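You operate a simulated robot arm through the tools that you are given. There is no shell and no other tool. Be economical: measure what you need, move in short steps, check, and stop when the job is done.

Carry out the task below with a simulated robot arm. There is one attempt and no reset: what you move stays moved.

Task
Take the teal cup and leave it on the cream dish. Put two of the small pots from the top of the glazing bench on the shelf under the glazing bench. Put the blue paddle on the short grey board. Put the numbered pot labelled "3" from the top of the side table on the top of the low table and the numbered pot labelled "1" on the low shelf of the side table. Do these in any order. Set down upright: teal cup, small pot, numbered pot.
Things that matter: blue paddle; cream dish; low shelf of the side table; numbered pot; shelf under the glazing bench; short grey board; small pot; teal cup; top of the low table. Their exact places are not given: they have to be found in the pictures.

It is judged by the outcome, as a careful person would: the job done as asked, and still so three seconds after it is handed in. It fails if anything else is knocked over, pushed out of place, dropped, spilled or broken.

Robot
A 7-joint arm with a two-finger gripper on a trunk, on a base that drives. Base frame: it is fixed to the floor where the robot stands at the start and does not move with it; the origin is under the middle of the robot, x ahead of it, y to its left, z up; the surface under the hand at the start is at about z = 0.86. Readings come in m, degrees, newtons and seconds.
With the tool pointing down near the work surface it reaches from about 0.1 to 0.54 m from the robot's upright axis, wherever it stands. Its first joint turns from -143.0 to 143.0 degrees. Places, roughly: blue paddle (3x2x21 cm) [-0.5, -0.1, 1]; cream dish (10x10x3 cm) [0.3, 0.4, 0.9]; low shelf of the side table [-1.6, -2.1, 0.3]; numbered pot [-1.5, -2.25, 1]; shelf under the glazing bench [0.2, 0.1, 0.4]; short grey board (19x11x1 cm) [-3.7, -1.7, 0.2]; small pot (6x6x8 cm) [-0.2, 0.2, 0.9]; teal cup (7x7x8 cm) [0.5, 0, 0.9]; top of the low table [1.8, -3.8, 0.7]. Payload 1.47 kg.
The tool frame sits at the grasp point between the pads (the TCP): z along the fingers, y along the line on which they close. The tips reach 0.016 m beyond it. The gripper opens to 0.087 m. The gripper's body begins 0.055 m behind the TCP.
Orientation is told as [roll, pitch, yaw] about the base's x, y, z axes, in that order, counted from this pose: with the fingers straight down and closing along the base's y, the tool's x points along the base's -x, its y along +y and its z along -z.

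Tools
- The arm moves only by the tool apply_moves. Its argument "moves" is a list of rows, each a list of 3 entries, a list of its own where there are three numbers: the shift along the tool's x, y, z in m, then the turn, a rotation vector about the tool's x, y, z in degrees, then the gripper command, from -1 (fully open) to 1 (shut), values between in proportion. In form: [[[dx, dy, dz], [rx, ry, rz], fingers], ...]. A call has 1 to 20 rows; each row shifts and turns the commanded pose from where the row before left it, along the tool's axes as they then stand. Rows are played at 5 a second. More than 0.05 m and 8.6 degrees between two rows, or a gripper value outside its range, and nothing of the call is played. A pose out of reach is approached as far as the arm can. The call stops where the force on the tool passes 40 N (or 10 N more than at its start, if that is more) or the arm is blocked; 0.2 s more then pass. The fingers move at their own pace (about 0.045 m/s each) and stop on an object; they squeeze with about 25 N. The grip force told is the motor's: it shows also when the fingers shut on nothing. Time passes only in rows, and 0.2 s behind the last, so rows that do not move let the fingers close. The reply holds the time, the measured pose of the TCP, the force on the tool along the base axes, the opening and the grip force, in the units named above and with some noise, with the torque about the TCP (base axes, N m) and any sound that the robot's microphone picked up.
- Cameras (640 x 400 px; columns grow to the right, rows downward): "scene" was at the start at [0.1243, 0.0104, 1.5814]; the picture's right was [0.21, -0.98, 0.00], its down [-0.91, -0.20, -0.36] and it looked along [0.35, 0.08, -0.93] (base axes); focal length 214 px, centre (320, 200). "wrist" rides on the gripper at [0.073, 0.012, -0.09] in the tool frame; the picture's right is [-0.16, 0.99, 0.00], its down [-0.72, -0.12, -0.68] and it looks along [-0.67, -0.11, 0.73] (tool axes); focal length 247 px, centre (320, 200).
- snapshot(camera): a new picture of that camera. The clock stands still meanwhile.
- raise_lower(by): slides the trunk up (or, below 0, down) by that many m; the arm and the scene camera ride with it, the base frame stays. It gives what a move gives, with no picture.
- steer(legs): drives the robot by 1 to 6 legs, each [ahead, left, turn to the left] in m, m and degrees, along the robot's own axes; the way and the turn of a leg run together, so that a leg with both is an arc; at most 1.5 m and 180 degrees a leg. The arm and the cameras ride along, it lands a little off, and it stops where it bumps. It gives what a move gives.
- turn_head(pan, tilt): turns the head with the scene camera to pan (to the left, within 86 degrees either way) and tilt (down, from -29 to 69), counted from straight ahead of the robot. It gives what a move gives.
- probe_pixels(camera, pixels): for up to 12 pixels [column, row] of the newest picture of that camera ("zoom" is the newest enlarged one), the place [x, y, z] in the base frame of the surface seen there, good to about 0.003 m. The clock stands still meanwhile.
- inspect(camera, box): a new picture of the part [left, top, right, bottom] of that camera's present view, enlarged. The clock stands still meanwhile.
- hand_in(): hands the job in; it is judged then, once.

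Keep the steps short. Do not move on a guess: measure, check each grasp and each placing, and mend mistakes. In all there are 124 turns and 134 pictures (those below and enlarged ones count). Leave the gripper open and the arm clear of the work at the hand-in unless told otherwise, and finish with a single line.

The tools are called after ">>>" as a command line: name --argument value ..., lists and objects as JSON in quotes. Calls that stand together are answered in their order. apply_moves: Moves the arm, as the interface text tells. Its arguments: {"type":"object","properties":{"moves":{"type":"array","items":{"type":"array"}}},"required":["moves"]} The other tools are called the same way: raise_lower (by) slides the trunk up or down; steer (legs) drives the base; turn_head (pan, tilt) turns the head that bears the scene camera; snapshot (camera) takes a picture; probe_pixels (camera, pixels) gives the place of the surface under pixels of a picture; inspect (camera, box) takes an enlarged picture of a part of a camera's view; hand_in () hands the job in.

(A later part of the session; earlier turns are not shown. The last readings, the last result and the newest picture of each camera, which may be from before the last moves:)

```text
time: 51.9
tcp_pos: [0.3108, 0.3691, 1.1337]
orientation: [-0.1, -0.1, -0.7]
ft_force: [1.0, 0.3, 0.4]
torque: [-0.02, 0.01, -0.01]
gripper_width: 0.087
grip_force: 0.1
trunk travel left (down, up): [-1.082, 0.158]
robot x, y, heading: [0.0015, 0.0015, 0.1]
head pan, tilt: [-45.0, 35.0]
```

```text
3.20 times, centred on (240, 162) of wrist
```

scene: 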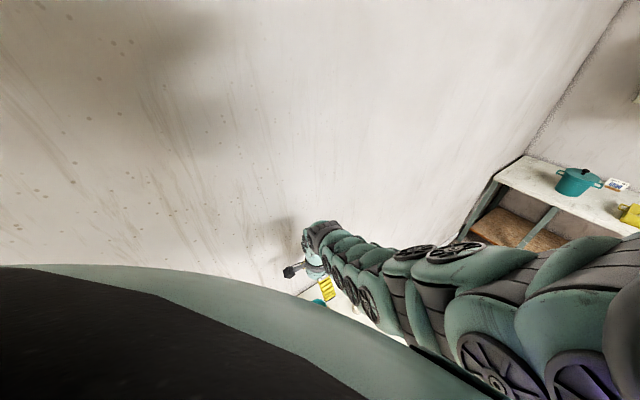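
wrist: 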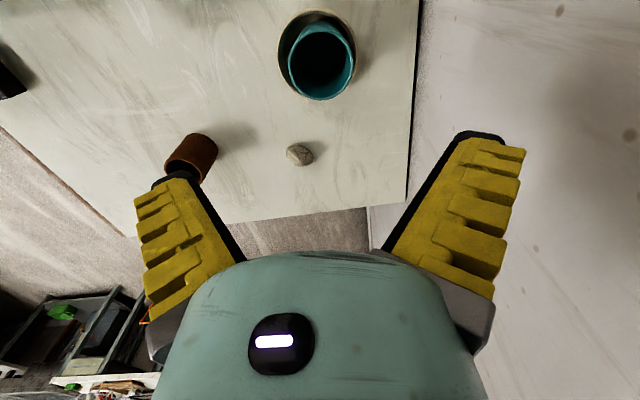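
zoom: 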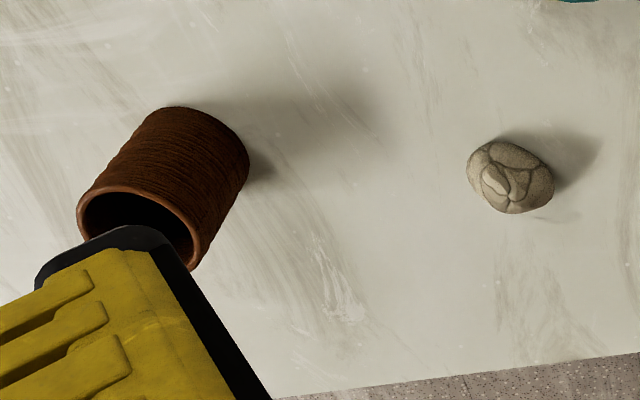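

The head is blocked by the arm link, so I'll rely on the wrist camera. I'll probe the brown pot's size from the enlarged view.

>>> probe_pixels --camera "zoom" --pixels '[[80, 205], [140, 187], [196, 225], [180, 108], [128, 150], [248, 165], [120, 220], [220, 200]]'

```text
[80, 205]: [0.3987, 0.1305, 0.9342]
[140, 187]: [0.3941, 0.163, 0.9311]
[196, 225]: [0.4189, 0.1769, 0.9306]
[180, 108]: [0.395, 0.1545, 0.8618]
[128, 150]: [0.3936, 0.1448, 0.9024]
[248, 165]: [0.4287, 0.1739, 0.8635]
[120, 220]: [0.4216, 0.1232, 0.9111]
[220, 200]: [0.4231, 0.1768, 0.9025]
```

Brown pot: about 6 cm wide, 7.5 cm tall, axis near (0.423, 0.148) — a small pot. I'll probe the robot's own body parts visible in the scene picture to learn where its torso and shoulder are.

>>> probe_pixels --camera "scene" --pixels '[[100, 350], [200, 285], [100, 270], [400, 370], [300, 350], [20, 390], [630, 330], [590, 370], [490, 375], [440, 290], [340, 235], [325, 290]]'

```text
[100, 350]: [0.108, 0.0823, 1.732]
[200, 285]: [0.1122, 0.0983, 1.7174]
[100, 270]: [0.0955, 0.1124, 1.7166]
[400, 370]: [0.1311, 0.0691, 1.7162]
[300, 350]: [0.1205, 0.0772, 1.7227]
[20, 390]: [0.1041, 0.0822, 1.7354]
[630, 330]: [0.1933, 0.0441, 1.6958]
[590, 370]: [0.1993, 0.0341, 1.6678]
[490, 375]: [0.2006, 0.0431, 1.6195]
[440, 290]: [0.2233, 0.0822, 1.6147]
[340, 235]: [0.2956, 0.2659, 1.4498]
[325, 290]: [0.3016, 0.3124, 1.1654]
```

The shoulder sits near (0.2, 0.03) high up; nothing visible stands at bench height. Plan: drive to the open right side of the bench (y≈-0.6), face it, and handle pots with a horizontal tool so they can go onto the shelf. First raise the trunk and drive right.

>>> raise_lower --by 0.12

>>> steer --legs '[[0, -0.6, 0]]'

>>> snapshot --camera "wrist"

>>> snapshot --camera "scene"

```text
time: 53.4
tcp_pos: [0.3117, 0.3697, 1.2519]
orientation: [0.0, -0.2, -0.8]
ft_force: [0.4, -0.3, 0.1]
torque: [0.03, 0.01, -0.02]
gripper_width: 0.0869
grip_force: 0.1
trunk travel left (down, up): [-1.202, 0.038]
robot x, y, heading: [0.001, 0.0014, -0.1]
head pan, tilt: [-45.0, 35.0]
```

```text
time: 56.8
tcp_pos: [0.3112, -0.2332, 1.2532]
orientation: [0.0, -0.1, -1.0]
ft_force: [-0.7, -0.9, -0.3]
torque: [0.02, 0.0, 0.01]
gripper_width: 0.0871
grip_force: 0.0
trunk travel left (down, up): [-1.202, 0.038]
robot x, y, heading: [0.0033, -0.6039, -0.0]
head pan, tilt: [-45.0, 35.0]
```

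```text
98 pictures are left
```

wrist: 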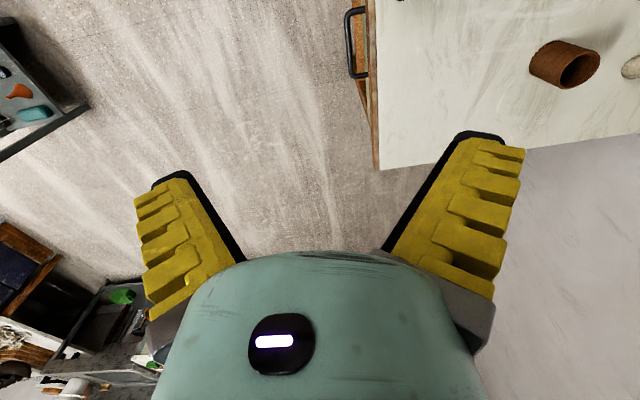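

```text
97 pictures are left
```

scene: 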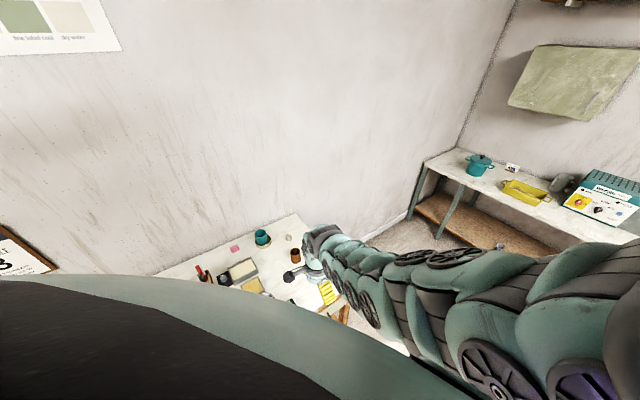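

Driving sideways works with no bump. Now turn left 90° to face the bench and shift toward its middle.

>>> steer --legs '[[0, 0, 90], [0, 0.1, 0]]'

>>> snapshot --camera "scene"

>>> snapshot --camera "wrist"

```text
time: 61.7
tcp_pos: [-0.4667, -0.2882, 1.2529]
orientation: [0.1, -0.2, 88.8]
ft_force: [-0.8, 0.7, 0.1]
torque: [-0.02, 0.04, -0.01]
gripper_width: 0.0868
grip_force: 0.0
trunk travel left (down, up): [-1.202, 0.038]
robot x, y, heading: [-0.103, -0.6019, 89.4]
head pan, tilt: [-45.0, 35.0]
```

```text
96 pictures are left
```

scene: 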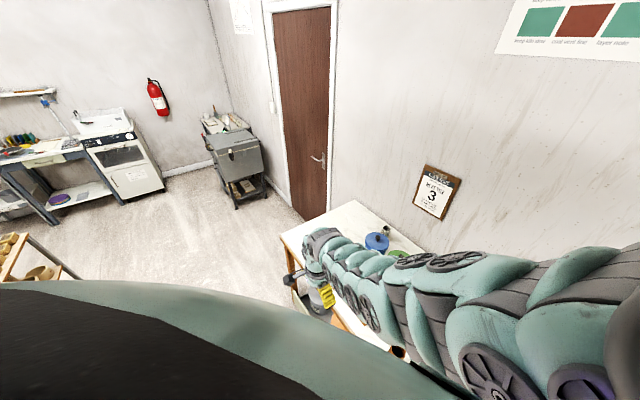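

```text
95 pictures are left
```

wrist: 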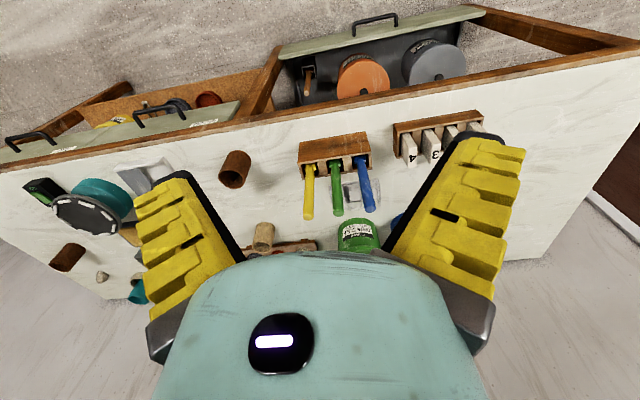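

Now I see the bench front: holder with yellow, green, blue paddles at (310–365,190), brown pot (235,168), ochre pot (263,237), and the area under the bench at the top. Probing these.

>>> probe_pixels --camera "wrist" --pixels '[[150, 100], [210, 100], [362, 75], [435, 60], [160, 120], [375, 22], [362, 185], [235, 165], [262, 235], [265, 110], [640, 45], [100, 25]]'

>>> inspect --camera "wrist" --box '[0, 0, 320, 200]'

>>> inspect --camera "wrist" --box '[260, 60, 520, 222]'

```text
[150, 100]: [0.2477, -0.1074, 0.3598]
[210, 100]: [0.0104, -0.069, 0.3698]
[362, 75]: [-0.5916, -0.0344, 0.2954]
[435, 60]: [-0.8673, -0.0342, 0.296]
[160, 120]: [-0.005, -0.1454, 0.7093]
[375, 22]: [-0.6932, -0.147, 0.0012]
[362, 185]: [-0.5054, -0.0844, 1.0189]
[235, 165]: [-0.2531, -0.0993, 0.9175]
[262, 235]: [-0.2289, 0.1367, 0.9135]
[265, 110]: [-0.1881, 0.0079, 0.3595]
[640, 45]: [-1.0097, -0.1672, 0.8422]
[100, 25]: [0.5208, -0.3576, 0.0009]
```

```text
2.00 times, centred on (160, 100) of wrist
```

zoom: 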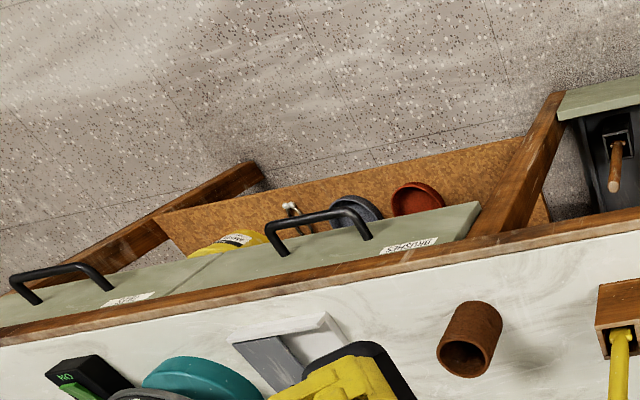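

```text
2.46 times, centred on (390, 141) of wrist
```

zoom: 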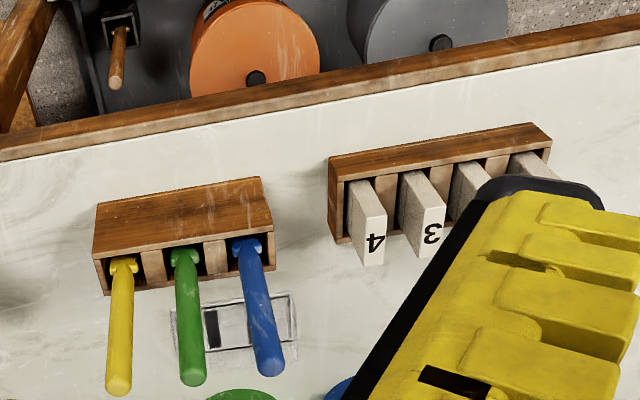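

The shelf is at z≈0.36 with drawers above it down to about 0.7; blue paddle stands in its holder at about (-0.51,-0.08). A 45°-pitched tool with fingers closing sideways can pick pots and place them on the shelf. I'll swing the arm to the middle and pitch the tool 45°.

>>> apply_moves --moves '[[[-0.01, -0.042, 0], [0, 0, 0], -1], [[-0.01, -0.042, 0], [0, 0, 0], -1], [[-0.01, -0.042, 0], [0, 0, 0], -1], [[-0.01, -0.042, 0], [0, 0, 0], -1], [[-0.01, -0.042, 0], [0, 0, 0], -1], [[0, 0, 0], [0, -7.5, 0], -1], [[0, 0, 0], [0, -7.5, 0], -1], [[0, 0, 0], [0, -7.5, 0], -1], [[0, 0, 0], [0, -7.5, 0], -1], [[0, 0, 0], [0, -7.5, 0], -1], [[0, 0, 0], [0, -7.5, 0], -1], [[0, 0, 0], [0, 0, 0], -1]]'

>>> snapshot --camera "wrist"

```text
time: 64.3
tcp_pos: [-0.257, -0.2436, 1.2537]
orientation: [0.0, -45.3, 88.9]
ft_force: [-0.5, -0.6, -0.1]
torque: [0.02, 0.01, 0.01]
gripper_width: 0.087
grip_force: 0.0
trunk travel left (down, up): [-1.202, 0.038]
robot x, y, heading: [-0.099, -0.6009, 89.5]
head pan, tilt: [-45.0, 35.0]
```

```text
92 pictures are left
```

wrist: 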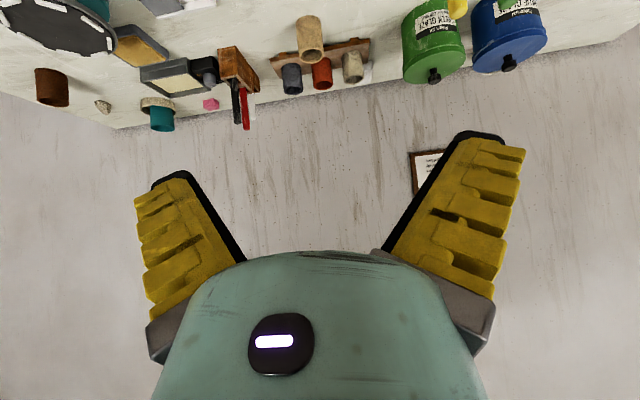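

Pitching works freely. Lower the trunk 0.22 to look at the pot on the bench edge.

>>> raise_lower --by -0.2

>>> snapshot --camera "wrist"

>>> snapshot --camera "scene"

```text
time: 66.5
tcp_pos: [-0.2569, -0.2422, 1.0535]
orientation: [-0.1, -45.0, 88.8]
ft_force: [-0.7, 0.3, -0.6]
torque: [0.02, 0.04, 0.04]
gripper_width: 0.0868
grip_force: 0.0
trunk travel left (down, up): [-1.002, 0.238]
robot x, y, heading: [-0.0989, -0.6014, 89.7]
head pan, tilt: [-45.0, 35.0]
```

```text
91 pictures are left
```

wrist: 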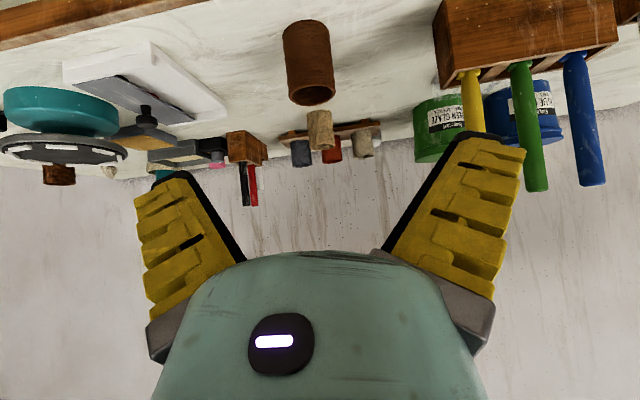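

```text
90 pictures are left
```

scene: 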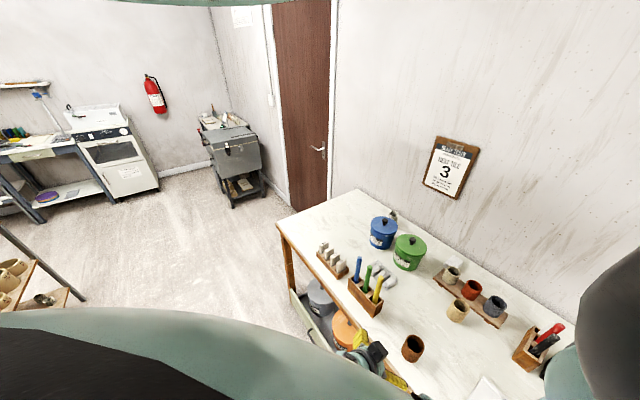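

Very good views now. I'll inspect the small pots closely to compare them.

>>> inspect --camera "wrist" --box '[240, 10, 400, 180]'

>>> inspect --camera "scene" --box '[380, 240, 580, 380]'

>>> probe_pixels --camera "wrist" --pixels '[[283, 45], [332, 90], [308, 90], [310, 40], [308, 22], [308, 104], [289, 96], [319, 120], [320, 148], [301, 150], [333, 148], [362, 145]]'

```text
2.35 times, centred on (320, 95) of wrist
```

zoom: 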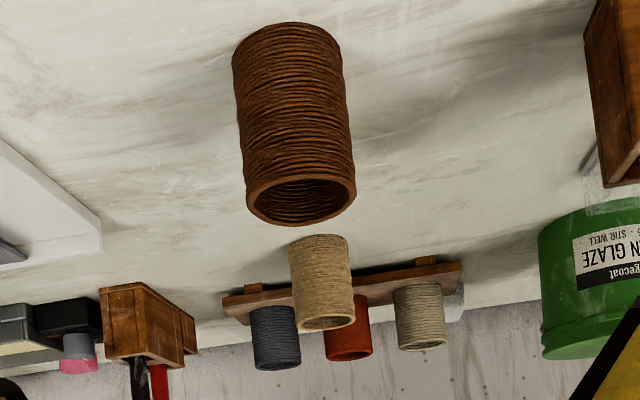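

```text
2.86 times, centred on (480, 310) of scene
```

zoom: 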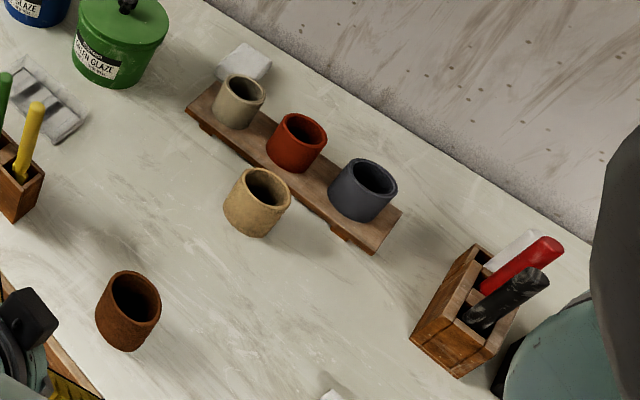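

```text
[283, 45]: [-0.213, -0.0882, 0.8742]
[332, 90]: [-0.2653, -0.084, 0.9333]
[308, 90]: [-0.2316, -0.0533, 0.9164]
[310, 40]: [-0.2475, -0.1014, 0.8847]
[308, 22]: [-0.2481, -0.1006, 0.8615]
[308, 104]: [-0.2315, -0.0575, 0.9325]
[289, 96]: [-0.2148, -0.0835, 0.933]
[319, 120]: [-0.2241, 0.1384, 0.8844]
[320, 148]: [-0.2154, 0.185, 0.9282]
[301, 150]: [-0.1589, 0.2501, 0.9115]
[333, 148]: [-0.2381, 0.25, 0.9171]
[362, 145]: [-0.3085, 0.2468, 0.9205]
```

All pots share one ribbed form; I'll use the free-standing brown one at (-0.240,-0.073) and the ochre one. Approach the brown pot along the tool axis, with lateral alignment, stopping 7 cm short.

>>> apply_moves --moves '[[[-0.014, -0.014, 0], [0, 0, 0], -1], [[0, 0, 0.04], [0, 0, 0], -1], [[0, 0, 0.04], [0, 0, 0], -1], [[0, 0, 0.04], [0, 0, 0], -1], [[0, 0, 0.035], [0, 0, 0], -1], [[0, 0, 0], [0, 0, 0], -1]]'

>>> snapshot --camera "wrist"

>>> snapshot --camera "scene"

```text
time: 67.9
tcp_pos: [-0.2326, -0.1293, 0.9675]
orientation: [-0.1, -45.1, 88.9]
ft_force: [0.3, 0.1, 0.3]
torque: [-0.01, -0.01, 0.0]
gripper_width: 0.0869
grip_force: 0.0
out of reach, approached as far as the arm can: row 5
trunk travel left (down, up): [-1.002, 0.238]
robot x, y, heading: [-0.1002, -0.6039, 89.7]
head pan, tilt: [-45.0, 35.0]
```

```text
87 pictures are left
```

wrist: 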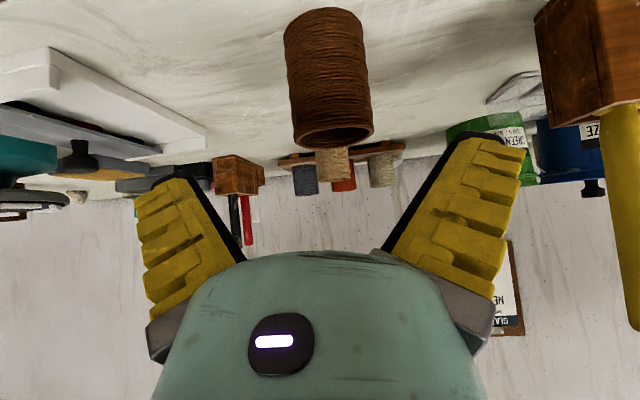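

```text
86 pictures are left
```

scene: 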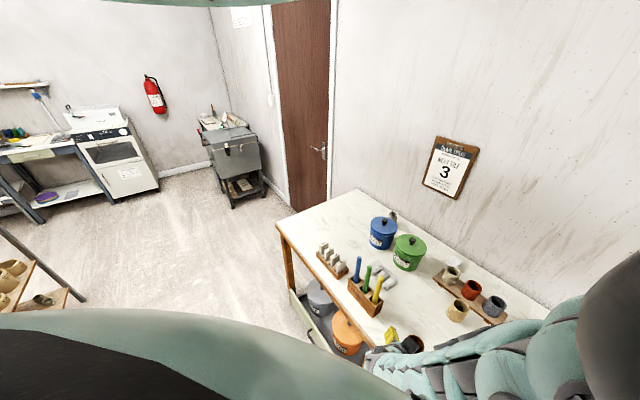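

Reach-limited by trunk height; I'll re-measure the pot here before lowering the trunk.

>>> probe_pixels --camera "wrist" --pixels '[[288, 80], [367, 80], [328, 80], [293, 135], [372, 132], [332, 128], [334, 147], [289, 40], [360, 40], [320, 40]]'

```text
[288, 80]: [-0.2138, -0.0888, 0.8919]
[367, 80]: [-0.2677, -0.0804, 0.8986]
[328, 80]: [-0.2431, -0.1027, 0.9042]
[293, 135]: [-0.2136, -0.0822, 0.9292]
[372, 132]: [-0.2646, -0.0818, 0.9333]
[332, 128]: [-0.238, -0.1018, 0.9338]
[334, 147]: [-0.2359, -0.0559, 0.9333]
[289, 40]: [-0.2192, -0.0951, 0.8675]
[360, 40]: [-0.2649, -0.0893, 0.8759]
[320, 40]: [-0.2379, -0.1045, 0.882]
```

Pot axis ≈ (-0.240,-0.077). Shift 7 mm sideways, lower the trunk 0.06, then advance 0.05 horizontally around it.

>>> apply_moves --moves '[[[0, 0.0075, 0], [0, 0, 0], -1], [[0, 0, 0], [0, 0, 0], -1]]'

>>> raise_lower --by -0.06

>>> apply_moves --moves '[[[-0.012, 0, 0.012], [0, 0, 0], -1], [[-0.012, 0, 0.012], [0, 0, 0], -1], [[-0.013, 0, 0.013], [0, 0, 0], -1], [[0, 0, 0], [0, 0, 0], -1]]'

>>> snapshot --camera "wrist"

```text
time: 68.5
tcp_pos: [-0.2392, -0.1314, 0.9687]
orientation: [0.0, -45.1, 88.8]
ft_force: [0.6, -0.2, 0.7]
torque: [-0.02, -0.01, -0.02]
gripper_width: 0.0868
grip_force: 0.0
trunk travel left (down, up): [-1.002, 0.238]
robot x, y, heading: [-0.1001, -0.6059, 89.6]
head pan, tilt: [-45.0, 35.0]
```

```text
time: 69.5
tcp_pos: [-0.2396, -0.1313, 0.9076]
orientation: [0.0, -45.2, 88.9]
ft_force: [0.6, -0.1, 0.1]
torque: [0.0, 0.01, -0.01]
gripper_width: 0.087
grip_force: 0.0
trunk travel left (down, up): [-0.942, 0.298]
robot x, y, heading: [-0.1046, -0.6012, 89.5]
head pan, tilt: [-45.0, 35.0]
```

```text
time: 70.5
tcp_pos: [-0.2381, -0.087, 0.9164]
orientation: [0.0, -45.0, 88.9]
ft_force: [0.4, 0.4, -0.3]
torque: [-0.04, -0.02, -0.04]
gripper_width: 0.087
grip_force: 0.0
out of reach, approached as far as the arm can: row 1, 2, 3
trunk travel left (down, up): [-0.942, 0.298]
robot x, y, heading: [-0.0959, -0.5995, 89.8]
head pan, tilt: [-45.0, 35.0]
```

```text
85 pictures are left
```

wrist: 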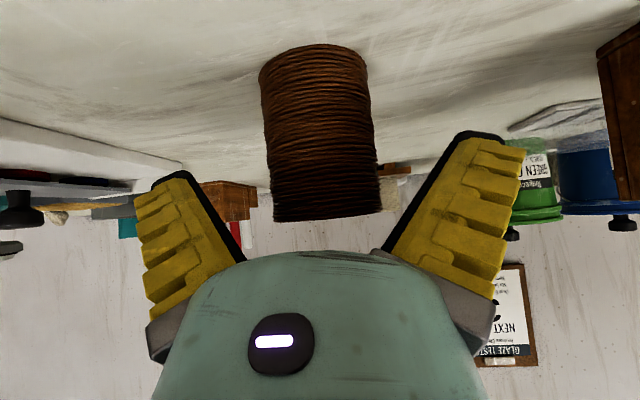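

Still 1 cm short. Lower the trunk 2 cm and move the hand forward-up, which stays in reach.

>>> raise_lower --by -0.02

>>> apply_moves --moves '[[[-0.0148, 0, 0.0007], [0, 0, 0], -1], [[0, 0, 0], [0, 0, 0], -1]]'

```text
time: 71.2
tcp_pos: [-0.2387, -0.0863, 0.8962]
orientation: [0.0, -45.1, 88.8]
ft_force: [0.1, 0.5, 0.7]
torque: [0.01, 0.02, -0.01]
gripper_width: 0.0871
grip_force: 0.0
trunk travel left (down, up): [-0.922, 0.318]
robot x, y, heading: [-0.0992, -0.6009, 89.4]
head pan, tilt: [-45.0, 35.0]
```

```text
time: 71.8
tcp_pos: [-0.2374, -0.076, 0.9065]
orientation: [0.1, -45.1, 88.7]
ft_force: [0.8, 0.3, -0.2]
torque: [-0.01, -0.04, -0.02]
gripper_width: 0.0866
grip_force: 0.1
trunk travel left (down, up): [-0.922, 0.318]
robot x, y, heading: [-0.1002, -0.6043, 89.7]
head pan, tilt: [-45.0, 35.0]
```

TCP is at the pot's axis. Close the fingers and lift 0.1 with the trunk.

>>> apply_moves --moves '[[[0, 0, 0], [0, 0, 0], 1], [[0, 0, 0], [0, 0, 0], 1], [[0, 0, 0], [0, 0, 0], 1], [[0, 0, 0], [0, 0, 0], 1]]'

>>> raise_lower --by 0.08

>>> snapshot --camera "wrist"

```text
time: 72.8
tcp_pos: [-0.2382, -0.0776, 0.9068]
orientation: [0.0, -45.1, 89.0]
ft_force: [0.2, -0.4, -0.8]
torque: [0.0, 0.01, 0.01]
gripper_width: 0.0544
grip_force: 24.7
trunk travel left (down, up): [-0.922, 0.318]
robot x, y, heading: [-0.1024, -0.6047, 89.8]
head pan, tilt: [-45.0, 35.0]
```

```text
time: 74.0
tcp_pos: [-0.2374, -0.0759, 0.9863]
orientation: [0.0, -45.0, 88.8]
ft_force: [0.3, -0.6, -1.8]
torque: [0.01, 0.0, -0.01]
gripper_width: 0.0545
grip_force: 25.1
trunk travel left (down, up): [-1.002, 0.238]
robot x, y, heading: [-0.0995, -0.5995, 89.7]
head pan, tilt: [-45.0, 35.0]
```

```text
84 pictures are left
```

wrist: 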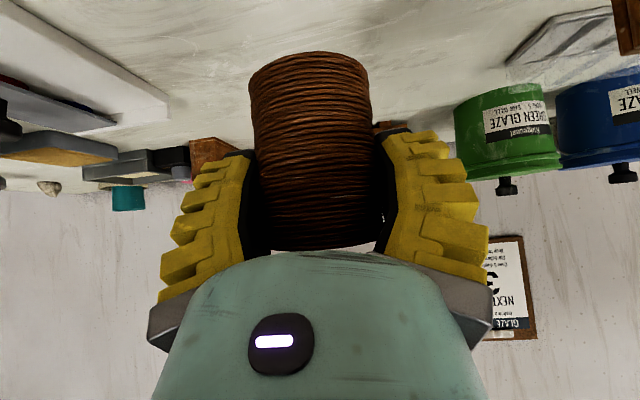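

Pot held (5.4 cm, 25 N). Retract 0.2 m from the bench, then lower the trunk to look at the shelf.

>>> apply_moves --moves '[[[0.0283, 0, -0.0283], [0, 0, 0], 1], [[0.0283, 0, -0.0283], [0, 0, 0], 1], [[0.0283, 0, -0.0283], [0, 0, 0], 1], [[0.0283, 0, -0.0283], [0, 0, 0], 1], [[0.0283, 0, -0.0283], [0, 0, 0], 1]]'

>>> raise_lower --by -0.45

>>> snapshot --camera "wrist"

>>> snapshot --camera "scene"

```text
time: 75.2
tcp_pos: [-0.2429, -0.2765, 0.9872]
orientation: [-0.1, -45.1, 88.8]
ft_force: [-0.4, 0.5, -0.5]
torque: [-0.03, -0.01, 0.0]
gripper_width: 0.0549
grip_force: 24.9
trunk travel left (down, up): [-1.002, 0.238]
robot x, y, heading: [-0.0969, -0.6024, 89.6]
head pan, tilt: [-45.0, 35.0]
```

```text
refused: -0.45 is not a number from -0.4 to 0.4
```

```text
83 pictures are left
```

wrist: 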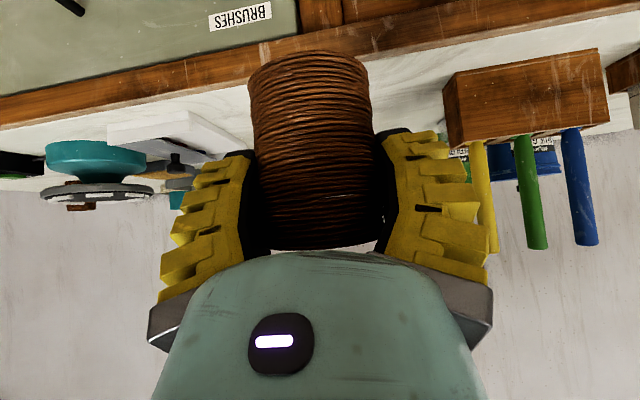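

```text
82 pictures are left
```

scene: 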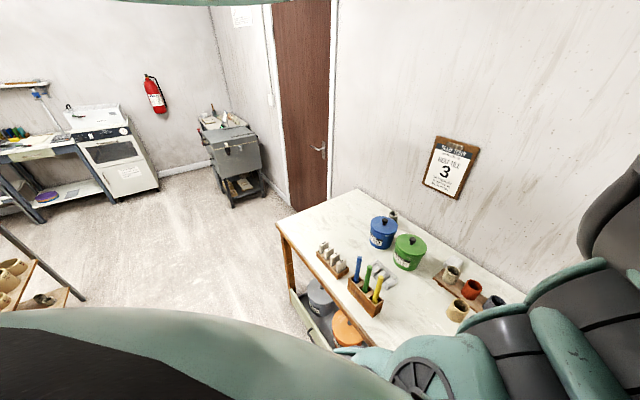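

Trunk steps are limited to 0.4. Lowering 0.4 now.

>>> raise_lower --by -0.4

>>> snapshot --camera "wrist"

>>> snapshot --camera "scene"

```text
time: 79.0
tcp_pos: [-0.2422, -0.2766, 0.5866]
orientation: [0.0, -45.0, 88.8]
ft_force: [-0.1, -1.1, -0.4]
torque: [-0.03, -0.01, 0.02]
gripper_width: 0.0545
grip_force: 24.7
trunk travel left (down, up): [-0.602, 0.638]
robot x, y, heading: [-0.0987, -0.6016, 89.8]
head pan, tilt: [-45.0, 35.0]
```

```text
81 pictures are left
```

wrist: 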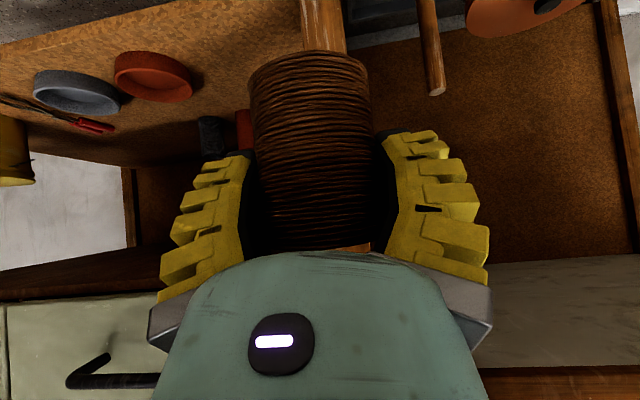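

```text
80 pictures are left
```

scene: 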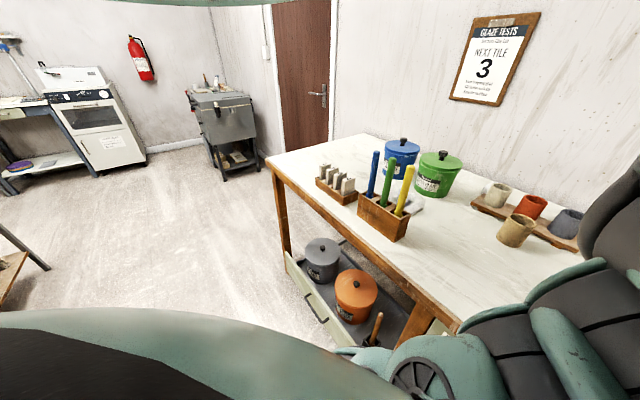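

Under the bench: shelf with red and grey bowls at left, leg post behind the pot. I'll measure free shelf room.

>>> probe_pixels --camera "wrist" --pixels '[[30, 40], [240, 15], [240, 60], [130, 50], [175, 45], [70, 60], [190, 100], [60, 100], [212, 130], [322, 20], [15, 130], [110, 130]]'

>>> inspect --camera "wrist" --box '[0, 0, 320, 200]'

```text
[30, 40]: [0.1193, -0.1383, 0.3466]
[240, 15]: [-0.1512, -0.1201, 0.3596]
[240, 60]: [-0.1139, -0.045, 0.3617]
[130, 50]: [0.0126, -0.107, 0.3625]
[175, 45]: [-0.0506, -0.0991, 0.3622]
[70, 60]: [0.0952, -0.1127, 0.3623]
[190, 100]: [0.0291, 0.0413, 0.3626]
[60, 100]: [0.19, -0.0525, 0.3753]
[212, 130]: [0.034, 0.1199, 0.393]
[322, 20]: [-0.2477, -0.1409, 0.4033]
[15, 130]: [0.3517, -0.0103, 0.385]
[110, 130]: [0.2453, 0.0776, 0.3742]
```

```text
2.00 times, centred on (160, 100) of wrist
```

zoom: 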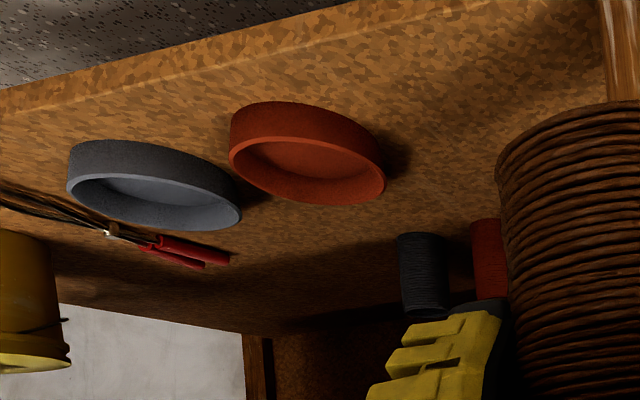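

Shelf surface 0.362, front edge y≈-0.138, free area between the leg and the red bowl. Measure its limits.

>>> probe_pixels --camera "wrist" --pixels '[[301, 20], [302, 40], [190, 85], [192, 95], [160, 100], [122, 62], [225, 85], [240, 80], [245, 115], [150, 302], [60, 300], [120, 265]]'

```text
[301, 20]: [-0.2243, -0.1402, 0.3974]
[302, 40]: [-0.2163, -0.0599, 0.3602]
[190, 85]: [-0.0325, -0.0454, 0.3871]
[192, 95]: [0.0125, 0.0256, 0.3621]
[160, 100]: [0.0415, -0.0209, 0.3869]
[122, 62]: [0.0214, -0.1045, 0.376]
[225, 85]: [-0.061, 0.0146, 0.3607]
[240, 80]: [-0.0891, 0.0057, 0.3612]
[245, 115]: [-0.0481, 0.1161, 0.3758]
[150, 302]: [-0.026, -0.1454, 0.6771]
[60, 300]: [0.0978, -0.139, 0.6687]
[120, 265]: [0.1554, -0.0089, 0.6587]
```

Free gap runs x from -0.22 (leg) to -0.035 (red bowl); underside of the drawers at 0.66. I'll put the first pot at (-0.15,-0.02). Shift sideways, then lower 0.14.

>>> apply_moves --moves '[[[0, -0.046, 0], [0, 0, 0], 1], [[0, -0.046, 0], [0, 0, 0], 1], [[0, 0, 0], [0, 0, 0], 1]]'

>>> raise_lower --by -0.16

>>> steer --legs '[[0.08, 0, 0]]'

>>> snapshot --camera "wrist"

```text
time: 79.8
tcp_pos: [-0.1682, -0.2808, 0.5532]
orientation: [-0.1, -45.2, 89.0]
ft_force: [-0.6, 0.4, -1.1]
torque: [0.02, 0.01, 0.01]
gripper_width: 0.0544
grip_force: 24.8
out of reach, approached as far as the arm can: row 1, 2
trunk travel left (down, up): [-0.602, 0.638]
robot x, y, heading: [-0.099, -0.6048, 89.8]
head pan, tilt: [-45.0, 35.0]
```

```text
time: 81.6
tcp_pos: [-0.1674, -0.281, 0.3926]
orientation: [-0.2, -45.2, 88.9]
ft_force: [-0.1, 0.4, -1.2]
torque: [0.04, -0.02, 0.0]
gripper_width: 0.0544
grip_force: 25.0
trunk travel left (down, up): [-0.442, 0.798]
robot x, y, heading: [-0.1003, -0.6038, 89.5]
head pan, tilt: [-45.0, 35.0]
```

```text
time: 82.7
tcp_pos: [-0.1648, -0.2017, 0.3927]
orientation: [-0.2, -45.3, 88.8]
ft_force: [0.1, 0.6, -1.6]
torque: [-0.02, 0.01, 0.0]
gripper_width: 0.0544
grip_force: 24.7
trunk travel left (down, up): [-0.442, 0.798]
robot x, y, heading: [-0.1006, -0.5204, 89.6]
head pan, tilt: [-45.0, 35.0]
```

```text
78 pictures are left
```

wrist: 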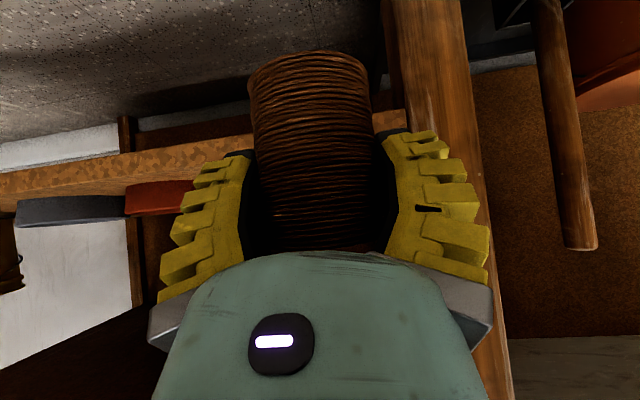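

The hand dropped slightly; raise the trunk 0.07 so the pot clears the shelf edge, then advance in over the shelf.

>>> raise_lower --by 0.07

>>> apply_moves --moves '[[[0, -0.011, 0], [0, 0, 0], 1], [[-0.0283, 0, 0.0283], [0, 0, 0], 1], [[-0.0283, 0, 0.0283], [0, 0, 0], 1], [[-0.0283, 0, 0.0283], [0, 0, 0], 1], [[0, 0, 0], [0, 0, 0], 1]]'

>>> snapshot --camera "wrist"

```text
time: 83.8
tcp_pos: [-0.1649, -0.202, 0.4634]
orientation: [-0.2, -45.3, 88.8]
ft_force: [-0.4, 1.0, -0.9]
torque: [0.02, 0.0, -0.04]
gripper_width: 0.0547
grip_force: 25.0
trunk travel left (down, up): [-0.512, 0.728]
robot x, y, heading: [-0.096, -0.5216, 89.5]
head pan, tilt: [-45.0, 35.0]
```

```text
time: 85.0
tcp_pos: [-0.1528, -0.0836, 0.4589]
orientation: [-0.1, -45.1, 88.7]
ft_force: [-0.1, -0.7, -1.0]
torque: [0.01, -0.05, -0.02]
gripper_width: 0.0544
grip_force: 25.0
out of reach, approached as far as the arm can: row 2
trunk travel left (down, up): [-0.512, 0.728]
robot x, y, heading: [-0.0989, -0.5234, 89.7]
head pan, tilt: [-45.0, 35.0]
```

```text
77 pictures are left
```

wrist: 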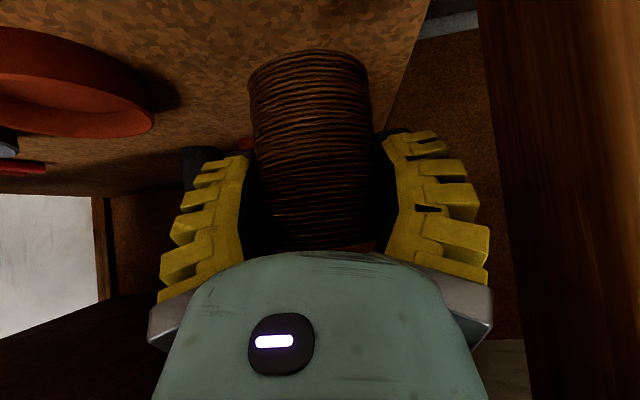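

The shelf's right edge appears just beside the pot (from 430,0 to 385,100). Measure it.

>>> probe_pixels --camera "wrist" --pixels '[[405, 40], [392, 70], [420, 10], [375, 40], [150, 110], [110, 60], [490, 100], [540, 200], [440, 80]]'

```text
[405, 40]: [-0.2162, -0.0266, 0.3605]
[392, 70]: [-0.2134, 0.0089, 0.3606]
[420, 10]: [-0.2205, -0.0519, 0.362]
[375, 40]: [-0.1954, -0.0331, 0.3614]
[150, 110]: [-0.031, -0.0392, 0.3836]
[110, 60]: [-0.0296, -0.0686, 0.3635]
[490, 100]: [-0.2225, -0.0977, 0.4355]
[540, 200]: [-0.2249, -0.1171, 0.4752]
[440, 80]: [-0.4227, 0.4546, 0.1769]
```

Shelf edge at x≈-0.22, so -0.15 is well supported. Advance 6 cm and lower with the trunk.

>>> apply_moves --moves '[[[-0.0215, 0, 0.0215], [0, 0, 0], 1], [[-0.0215, 0, 0.0215], [0, 0, 0], 1], [[0, 0, 0], [0, 0, 0], 1]]'

>>> raise_lower --by -0.042

```text
time: 85.8
tcp_pos: [-0.144, -0.0483, 0.4612]
orientation: [-2.2, -44.3, 90.0]
ft_force: [0.3, -0.2, -1.6]
torque: [0.04, 0.01, -0.01]
gripper_width: 0.0547
grip_force: 25.4
out of reach, approached as far as the arm can: row 1, 2
trunk travel left (down, up): [-0.512, 0.728]
robot x, y, heading: [-0.1028, -0.5215, 89.6]
head pan, tilt: [-45.0, 35.0]
```

```text
time: 86.6
tcp_pos: [-0.1427, -0.0486, 0.4187]
orientation: [-2.2, -44.5, 89.9]
ft_force: [-0.4, 0.2, -1.4]
torque: [0.0, 0.0, 0.01]
gripper_width: 0.0545
grip_force: 24.5
trunk travel left (down, up): [-0.47, 0.77]
robot x, y, heading: [-0.0979, -0.5199, 89.3]
head pan, tilt: [-45.0, 35.0]
```

At an arm limit with a slight roll. I'll back 1 cm and straighten, raise a little, then drive 6 cm ahead instead of stretching.

>>> apply_moves --moves '[[[0.007, 0, -0.007], [-2.2, 0, 0], 1], [[0, 0.003, 0], [0, 0, 0], 1]]'

>>> raise_lower --by 0.02

>>> steer --legs '[[0.055, 0, 0]]'

```text
time: 87.2
tcp_pos: [-0.1488, -0.0578, 0.4193]
orientation: [0.2, -44.5, 90.0]
ft_force: [0.2, -0.1, -1.0]
torque: [0.01, 0.02, 0.01]
gripper_width: 0.0545
grip_force: 25.0
trunk travel left (down, up): [-0.47, 0.77]
robot x, y, heading: [-0.0997, -0.5221, 89.7]
head pan, tilt: [-45.0, 35.0]
```

```text
time: 87.9
tcp_pos: [-0.1453, -0.0592, 0.4392]
orientation: [-0.1, -44.4, 90.0]
ft_force: [0.1, -1.0, -1.3]
torque: [0.0, -0.01, -0.01]
gripper_width: 0.0541
grip_force: 25.2
trunk travel left (down, up): [-0.49, 0.75]
robot x, y, heading: [-0.0991, -0.5222, 89.5]
head pan, tilt: [-45.0, 35.0]
```

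```text
time: 88.8
tcp_pos: [-0.1441, -0.0553, 0.429]
orientation: [-0.2, -42.5, 89.8]
ft_force: [0.2, 0.0, -1.0]
torque: [0.0, 0.01, -0.02]
gripper_width: 0.0545
grip_force: 24.7
trunk travel left (down, up): [-0.49, 0.75]
robot x, y, heading: [-0.0952, -0.4939, 89.8]
head pan, tilt: [-45.0, 35.0]
stopped in leg 1: the robot was blocked; the commanded pose is now the measured one
```

Blocked: the forearm touched the bench front. Back off 4 cm and check the pot and pose.

>>> steer --legs '[[-0.035, 0, 0]]'

>>> snapshot --camera "wrist"

>>> snapshot --camera "scene"

```text
time: 89.6
tcp_pos: [-0.1461, -0.0688, 0.4359]
orientation: [0.0, -43.6, 90.0]
ft_force: [-0.1, -0.1, -1.8]
torque: [0.03, 0.03, -0.02]
gripper_width: 0.0544
grip_force: 25.1
trunk travel left (down, up): [-0.49, 0.75]
robot x, y, heading: [-0.1002, -0.5268, 89.5]
head pan, tilt: [-45.0, 35.0]
```

```text
76 pictures are left
```

wrist: 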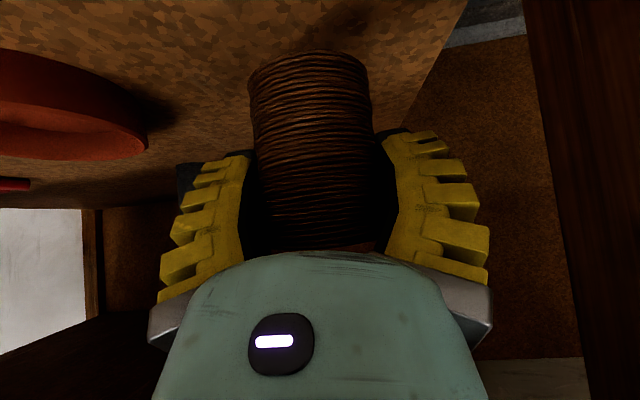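

```text
75 pictures are left
```

scene: 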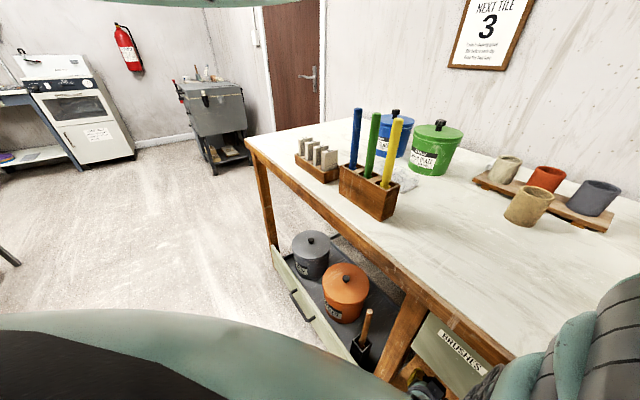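

All still in place. Shift to x≈-0.165, restore pitch to 45°, then lower.

>>> apply_moves --moves '[[[0, 0.019, 0], [0, -1.4, 0], 1], [[0, 0, 0], [0, 0, 0], 1]]'

>>> raise_lower --by -0.023

>>> raise_lower --by -0.003

```text
time: 90.2
tcp_pos: [-0.147, -0.0725, 0.4361]
orientation: [-1.8, -44.7, 90.7]
ft_force: [0.6, 0.2, -1.4]
torque: [-0.01, 0.02, 0.0]
gripper_width: 0.0543
grip_force: 25.3
out of reach, approached as far as the arm can: row 1
trunk travel left (down, up): [-0.49, 0.75]
robot x, y, heading: [-0.0977, -0.5244, 89.5]
head pan, tilt: [-45.0, 35.0]
```

```text
time: 90.9
tcp_pos: [-0.1486, -0.0725, 0.4125]
orientation: [-1.8, -44.8, 90.6]
ft_force: [-0.1, -0.2, -0.5]
torque: [0.04, 0.01, -0.05]
gripper_width: 0.0544
grip_force: 24.4
trunk travel left (down, up): [-0.467, 0.773]
robot x, y, heading: [-0.0968, -0.5225, 89.6]
head pan, tilt: [-45.0, 35.0]
```

```text
time: 91.5
tcp_pos: [-0.1479, -0.0728, 0.4101]
orientation: [-1.8, -44.7, 90.6]
ft_force: [0.0, -0.7, -0.8]
torque: [0.01, 0.01, -0.02]
gripper_width: 0.0543
grip_force: 24.8
trunk travel left (down, up): [-0.464, 0.776]
robot x, y, heading: [-0.0974, -0.5315, 89.6]
head pan, tilt: [-45.0, 35.0]
```

The arm won't go further sideways (joint limit), so I'll raise 1.5 cm, fix the roll, and shift sideways with the base.

>>> raise_lower --by 0.015

>>> apply_moves --moves '[[[0, -0.004, 0], [-1.8, 0, 0], 1], [[0, 0, 0], [0, 0, 0], 1]]'

>>> steer --legs '[[0.01, 0.022, 0]]'

```text
time: 92.1
tcp_pos: [-0.1486, -0.0738, 0.4248]
orientation: [-1.9, -44.6, 90.6]
ft_force: [0.3, 0.1, -1.6]
torque: [0.0, -0.01, 0.03]
gripper_width: 0.0547
grip_force: 25.0
trunk travel left (down, up): [-0.479, 0.761]
robot x, y, heading: [-0.0968, -0.5261, 89.3]
head pan, tilt: [-45.0, 35.0]
```

```text
time: 92.7
tcp_pos: [-0.1453, -0.0732, 0.4252]
orientation: [0.2, -44.7, 90.5]
ft_force: [0.4, 0.1, 0.2]
torque: [0.03, 0.02, -0.04]
gripper_width: 0.0541
grip_force: 24.8
trunk travel left (down, up): [-0.479, 0.761]
robot x, y, heading: [-0.0985, -0.5231, 89.4]
head pan, tilt: [-45.0, 35.0]
```

```text
time: 93.5
tcp_pos: [-0.1682, -0.062, 0.4256]
orientation: [0.1, -44.7, 90.5]
ft_force: [-0.2, 0.5, -1.0]
torque: [0.01, -0.03, -0.02]
gripper_width: 0.0544
grip_force: 25.1
trunk travel left (down, up): [-0.479, 0.761]
robot x, y, heading: [-0.1192, -0.5177, 89.6]
head pan, tilt: [-45.0, 35.0]
```

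Now at (-0.168,-0.062), upright. Lower to contact.

>>> raise_lower --by -0.015

>>> raise_lower --by -0.002

>>> raise_lower --by -0.002

```text
time: 94.1
tcp_pos: [-0.1673, -0.0616, 0.4093]
orientation: [0.2, -44.8, 90.7]
ft_force: [0.0, 0.6, -1.1]
torque: [0.02, -0.03, -0.01]
gripper_width: 0.0542
grip_force: 25.0
trunk travel left (down, up): [-0.464, 0.776]
robot x, y, heading: [-0.1203, -0.514, 89.8]
head pan, tilt: [-45.0, 35.0]
```

```text
time: 94.6
tcp_pos: [-0.1667, -0.0628, 0.4077]
orientation: [0.0, -44.8, 90.6]
ft_force: [-0.8, -0.7, -0.9]
torque: [0.02, -0.01, 0.03]
gripper_width: 0.0543
grip_force: 25.3
trunk travel left (down, up): [-0.462, 0.778]
robot x, y, heading: [-0.1178, -0.5128, 89.4]
head pan, tilt: [-45.0, 35.0]
```

```text
time: 95.2
tcp_pos: [-0.1671, -0.062, 0.4068]
orientation: [0.0, -44.8, 90.6]
ft_force: [-0.1, -4.7, 16.8]
torque: [0.2, -0.04, 0.01]
gripper_width: 0.0551
grip_force: 24.8
trunk travel left (down, up): [-0.46, 0.78]
robot x, y, heading: [-0.1221, -0.5113, 89.6]
head pan, tilt: [-45.0, 35.0]
```

Contact at 17 N. Open the fingers to about 7 cm, then back straight out by driving.

>>> apply_moves --moves '[[[0, 0, 0], [0, 0, 0], 0], [[0, 0, 0], [0, 0, 0], -0.62], [[0, 0, 0], [0, 0, 0], -0.62], [[0, 0, 0], [0, 0, 0], -0.62]]'

>>> steer --legs '[[-0.2, 0, 0]]'

>>> snapshot --camera "wrist"

```text
time: 96.2
tcp_pos: [-0.168, -0.0619, 0.4056]
orientation: [0.1, -44.7, 90.6]
ft_force: [0.1, 0.1, -0.5]
torque: [0.01, -0.02, 0.0]
gripper_width: 0.0738
grip_force: 1.9
trunk travel left (down, up): [-0.46, 0.78]
robot x, y, heading: [-0.1206, -0.5161, 89.4]
head pan, tilt: [-45.0, 35.0]
```

```text
time: 97.1
tcp_pos: [-0.1618, -0.0974, 0.4103]
orientation: [-0.3, -46.0, 90.2]
ft_force: [4.6, 0.0, -1.0]
torque: [0.0, -0.08, -0.03]
gripper_width: 0.0698
grip_force: 0.0
trunk travel left (down, up): [-0.46, 0.78]
robot x, y, heading: [-0.1242, -0.5565, 89.7]
head pan, tilt: [-45.0, 35.0]
stopped in leg 1: the force on the tool passed its limit at 70 N (the readings are from after the stop); the commanded pose is now the measured one
```

```text
74 pictures are left
```

wrist: 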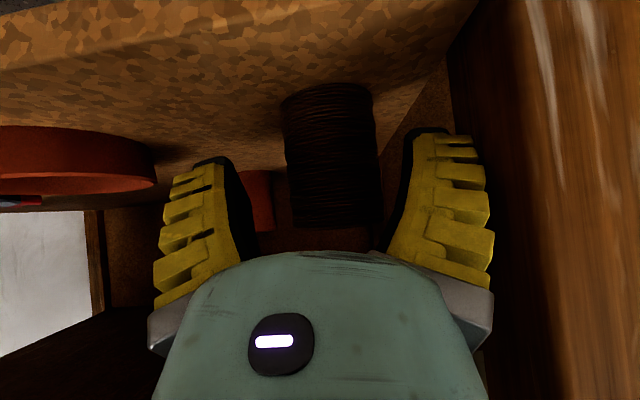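

The retreat was stopped by 70 N — the gripper's right side likely touched the leg. The pot still stands. I'll measure pot and leg before moving.

>>> probe_pixels --camera "wrist" --pixels '[[288, 150], [372, 150], [330, 150], [480, 60], [460, 100], [520, 250], [325, 85], [495, 250], [415, 150], [510, 60]]'

```text
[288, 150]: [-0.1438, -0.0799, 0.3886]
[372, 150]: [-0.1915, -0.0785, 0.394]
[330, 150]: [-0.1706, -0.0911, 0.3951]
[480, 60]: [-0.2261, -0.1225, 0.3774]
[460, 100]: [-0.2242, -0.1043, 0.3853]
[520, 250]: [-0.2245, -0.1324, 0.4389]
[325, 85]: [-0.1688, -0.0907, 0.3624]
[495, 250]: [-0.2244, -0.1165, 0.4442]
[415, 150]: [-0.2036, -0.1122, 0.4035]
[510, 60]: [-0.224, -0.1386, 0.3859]
```

Pot is unmoved at (-0.168,-0.063). I'll ease 3 mm off the leg, raise the hand straight up above the rim, then move away from the leg.

>>> apply_moves --moves '[[[0, -0.002, 0], [0, 0, 0], -0.62], [[0, 0, 0], [0, 0, 0], -0.62]]'

>>> raise_lower --by 0.07

>>> snapshot --camera "wrist"

```text
time: 97.7
tcp_pos: [-0.162, -0.0958, 0.4098]
orientation: [0.0, -46.0, 90.3]
ft_force: [4.4, 1.3, -1.1]
torque: [0.03, -0.15, -0.02]
gripper_width: 0.0702
grip_force: 0.0
trunk travel left (down, up): [-0.46, 0.78]
robot x, y, heading: [-0.1183, -0.5583, 89.6]
head pan, tilt: [-45.0, 35.0]
```

```text
time: 98.8
tcp_pos: [-0.1608, -0.0964, 0.4808]
orientation: [-0.1, -46.0, 90.3]
ft_force: [4.8, 0.6, 0.4]
torque: [0.0, -0.02, 0.03]
gripper_width: 0.0704
grip_force: 0.1
trunk travel left (down, up): [-0.53, 0.71]
robot x, y, heading: [-0.123, -0.561, 89.2]
head pan, tilt: [-45.0, 35.0]
```

```text
73 pictures are left
```

wrist: 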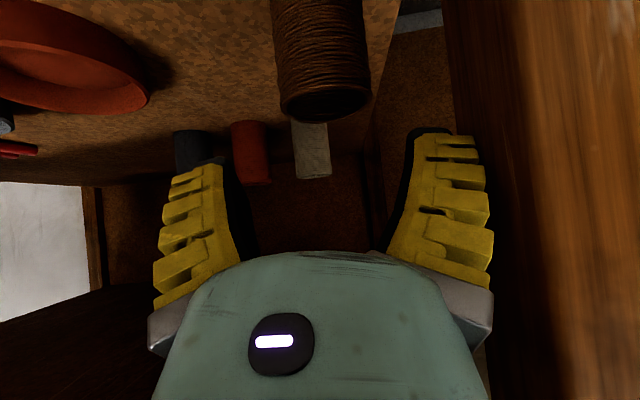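

The pot stands on the shelf. Move right 5 cm (away from the leg), then back out.

>>> steer --legs '[[0, -0.05, 0], [-0.25, 0, 0]]'

>>> snapshot --camera "wrist"

```text
time: 101.2
tcp_pos: [-0.1159, -0.3474, 0.4804]
orientation: [0.0, -45.9, 90.1]
ft_force: [-0.2, -0.1, -0.6]
torque: [0.01, -0.02, -0.02]
gripper_width: 0.0738
grip_force: 2.7
trunk travel left (down, up): [-0.53, 0.71]
robot x, y, heading: [-0.0722, -0.8084, 89.6]
head pan, tilt: [-45.0, 35.0]
```

```text
72 pictures are left
```

wrist: 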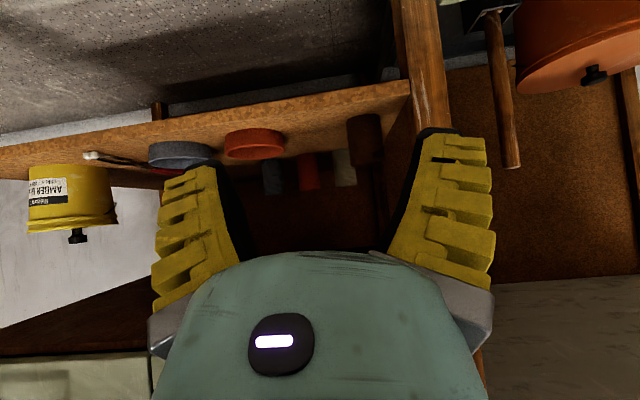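

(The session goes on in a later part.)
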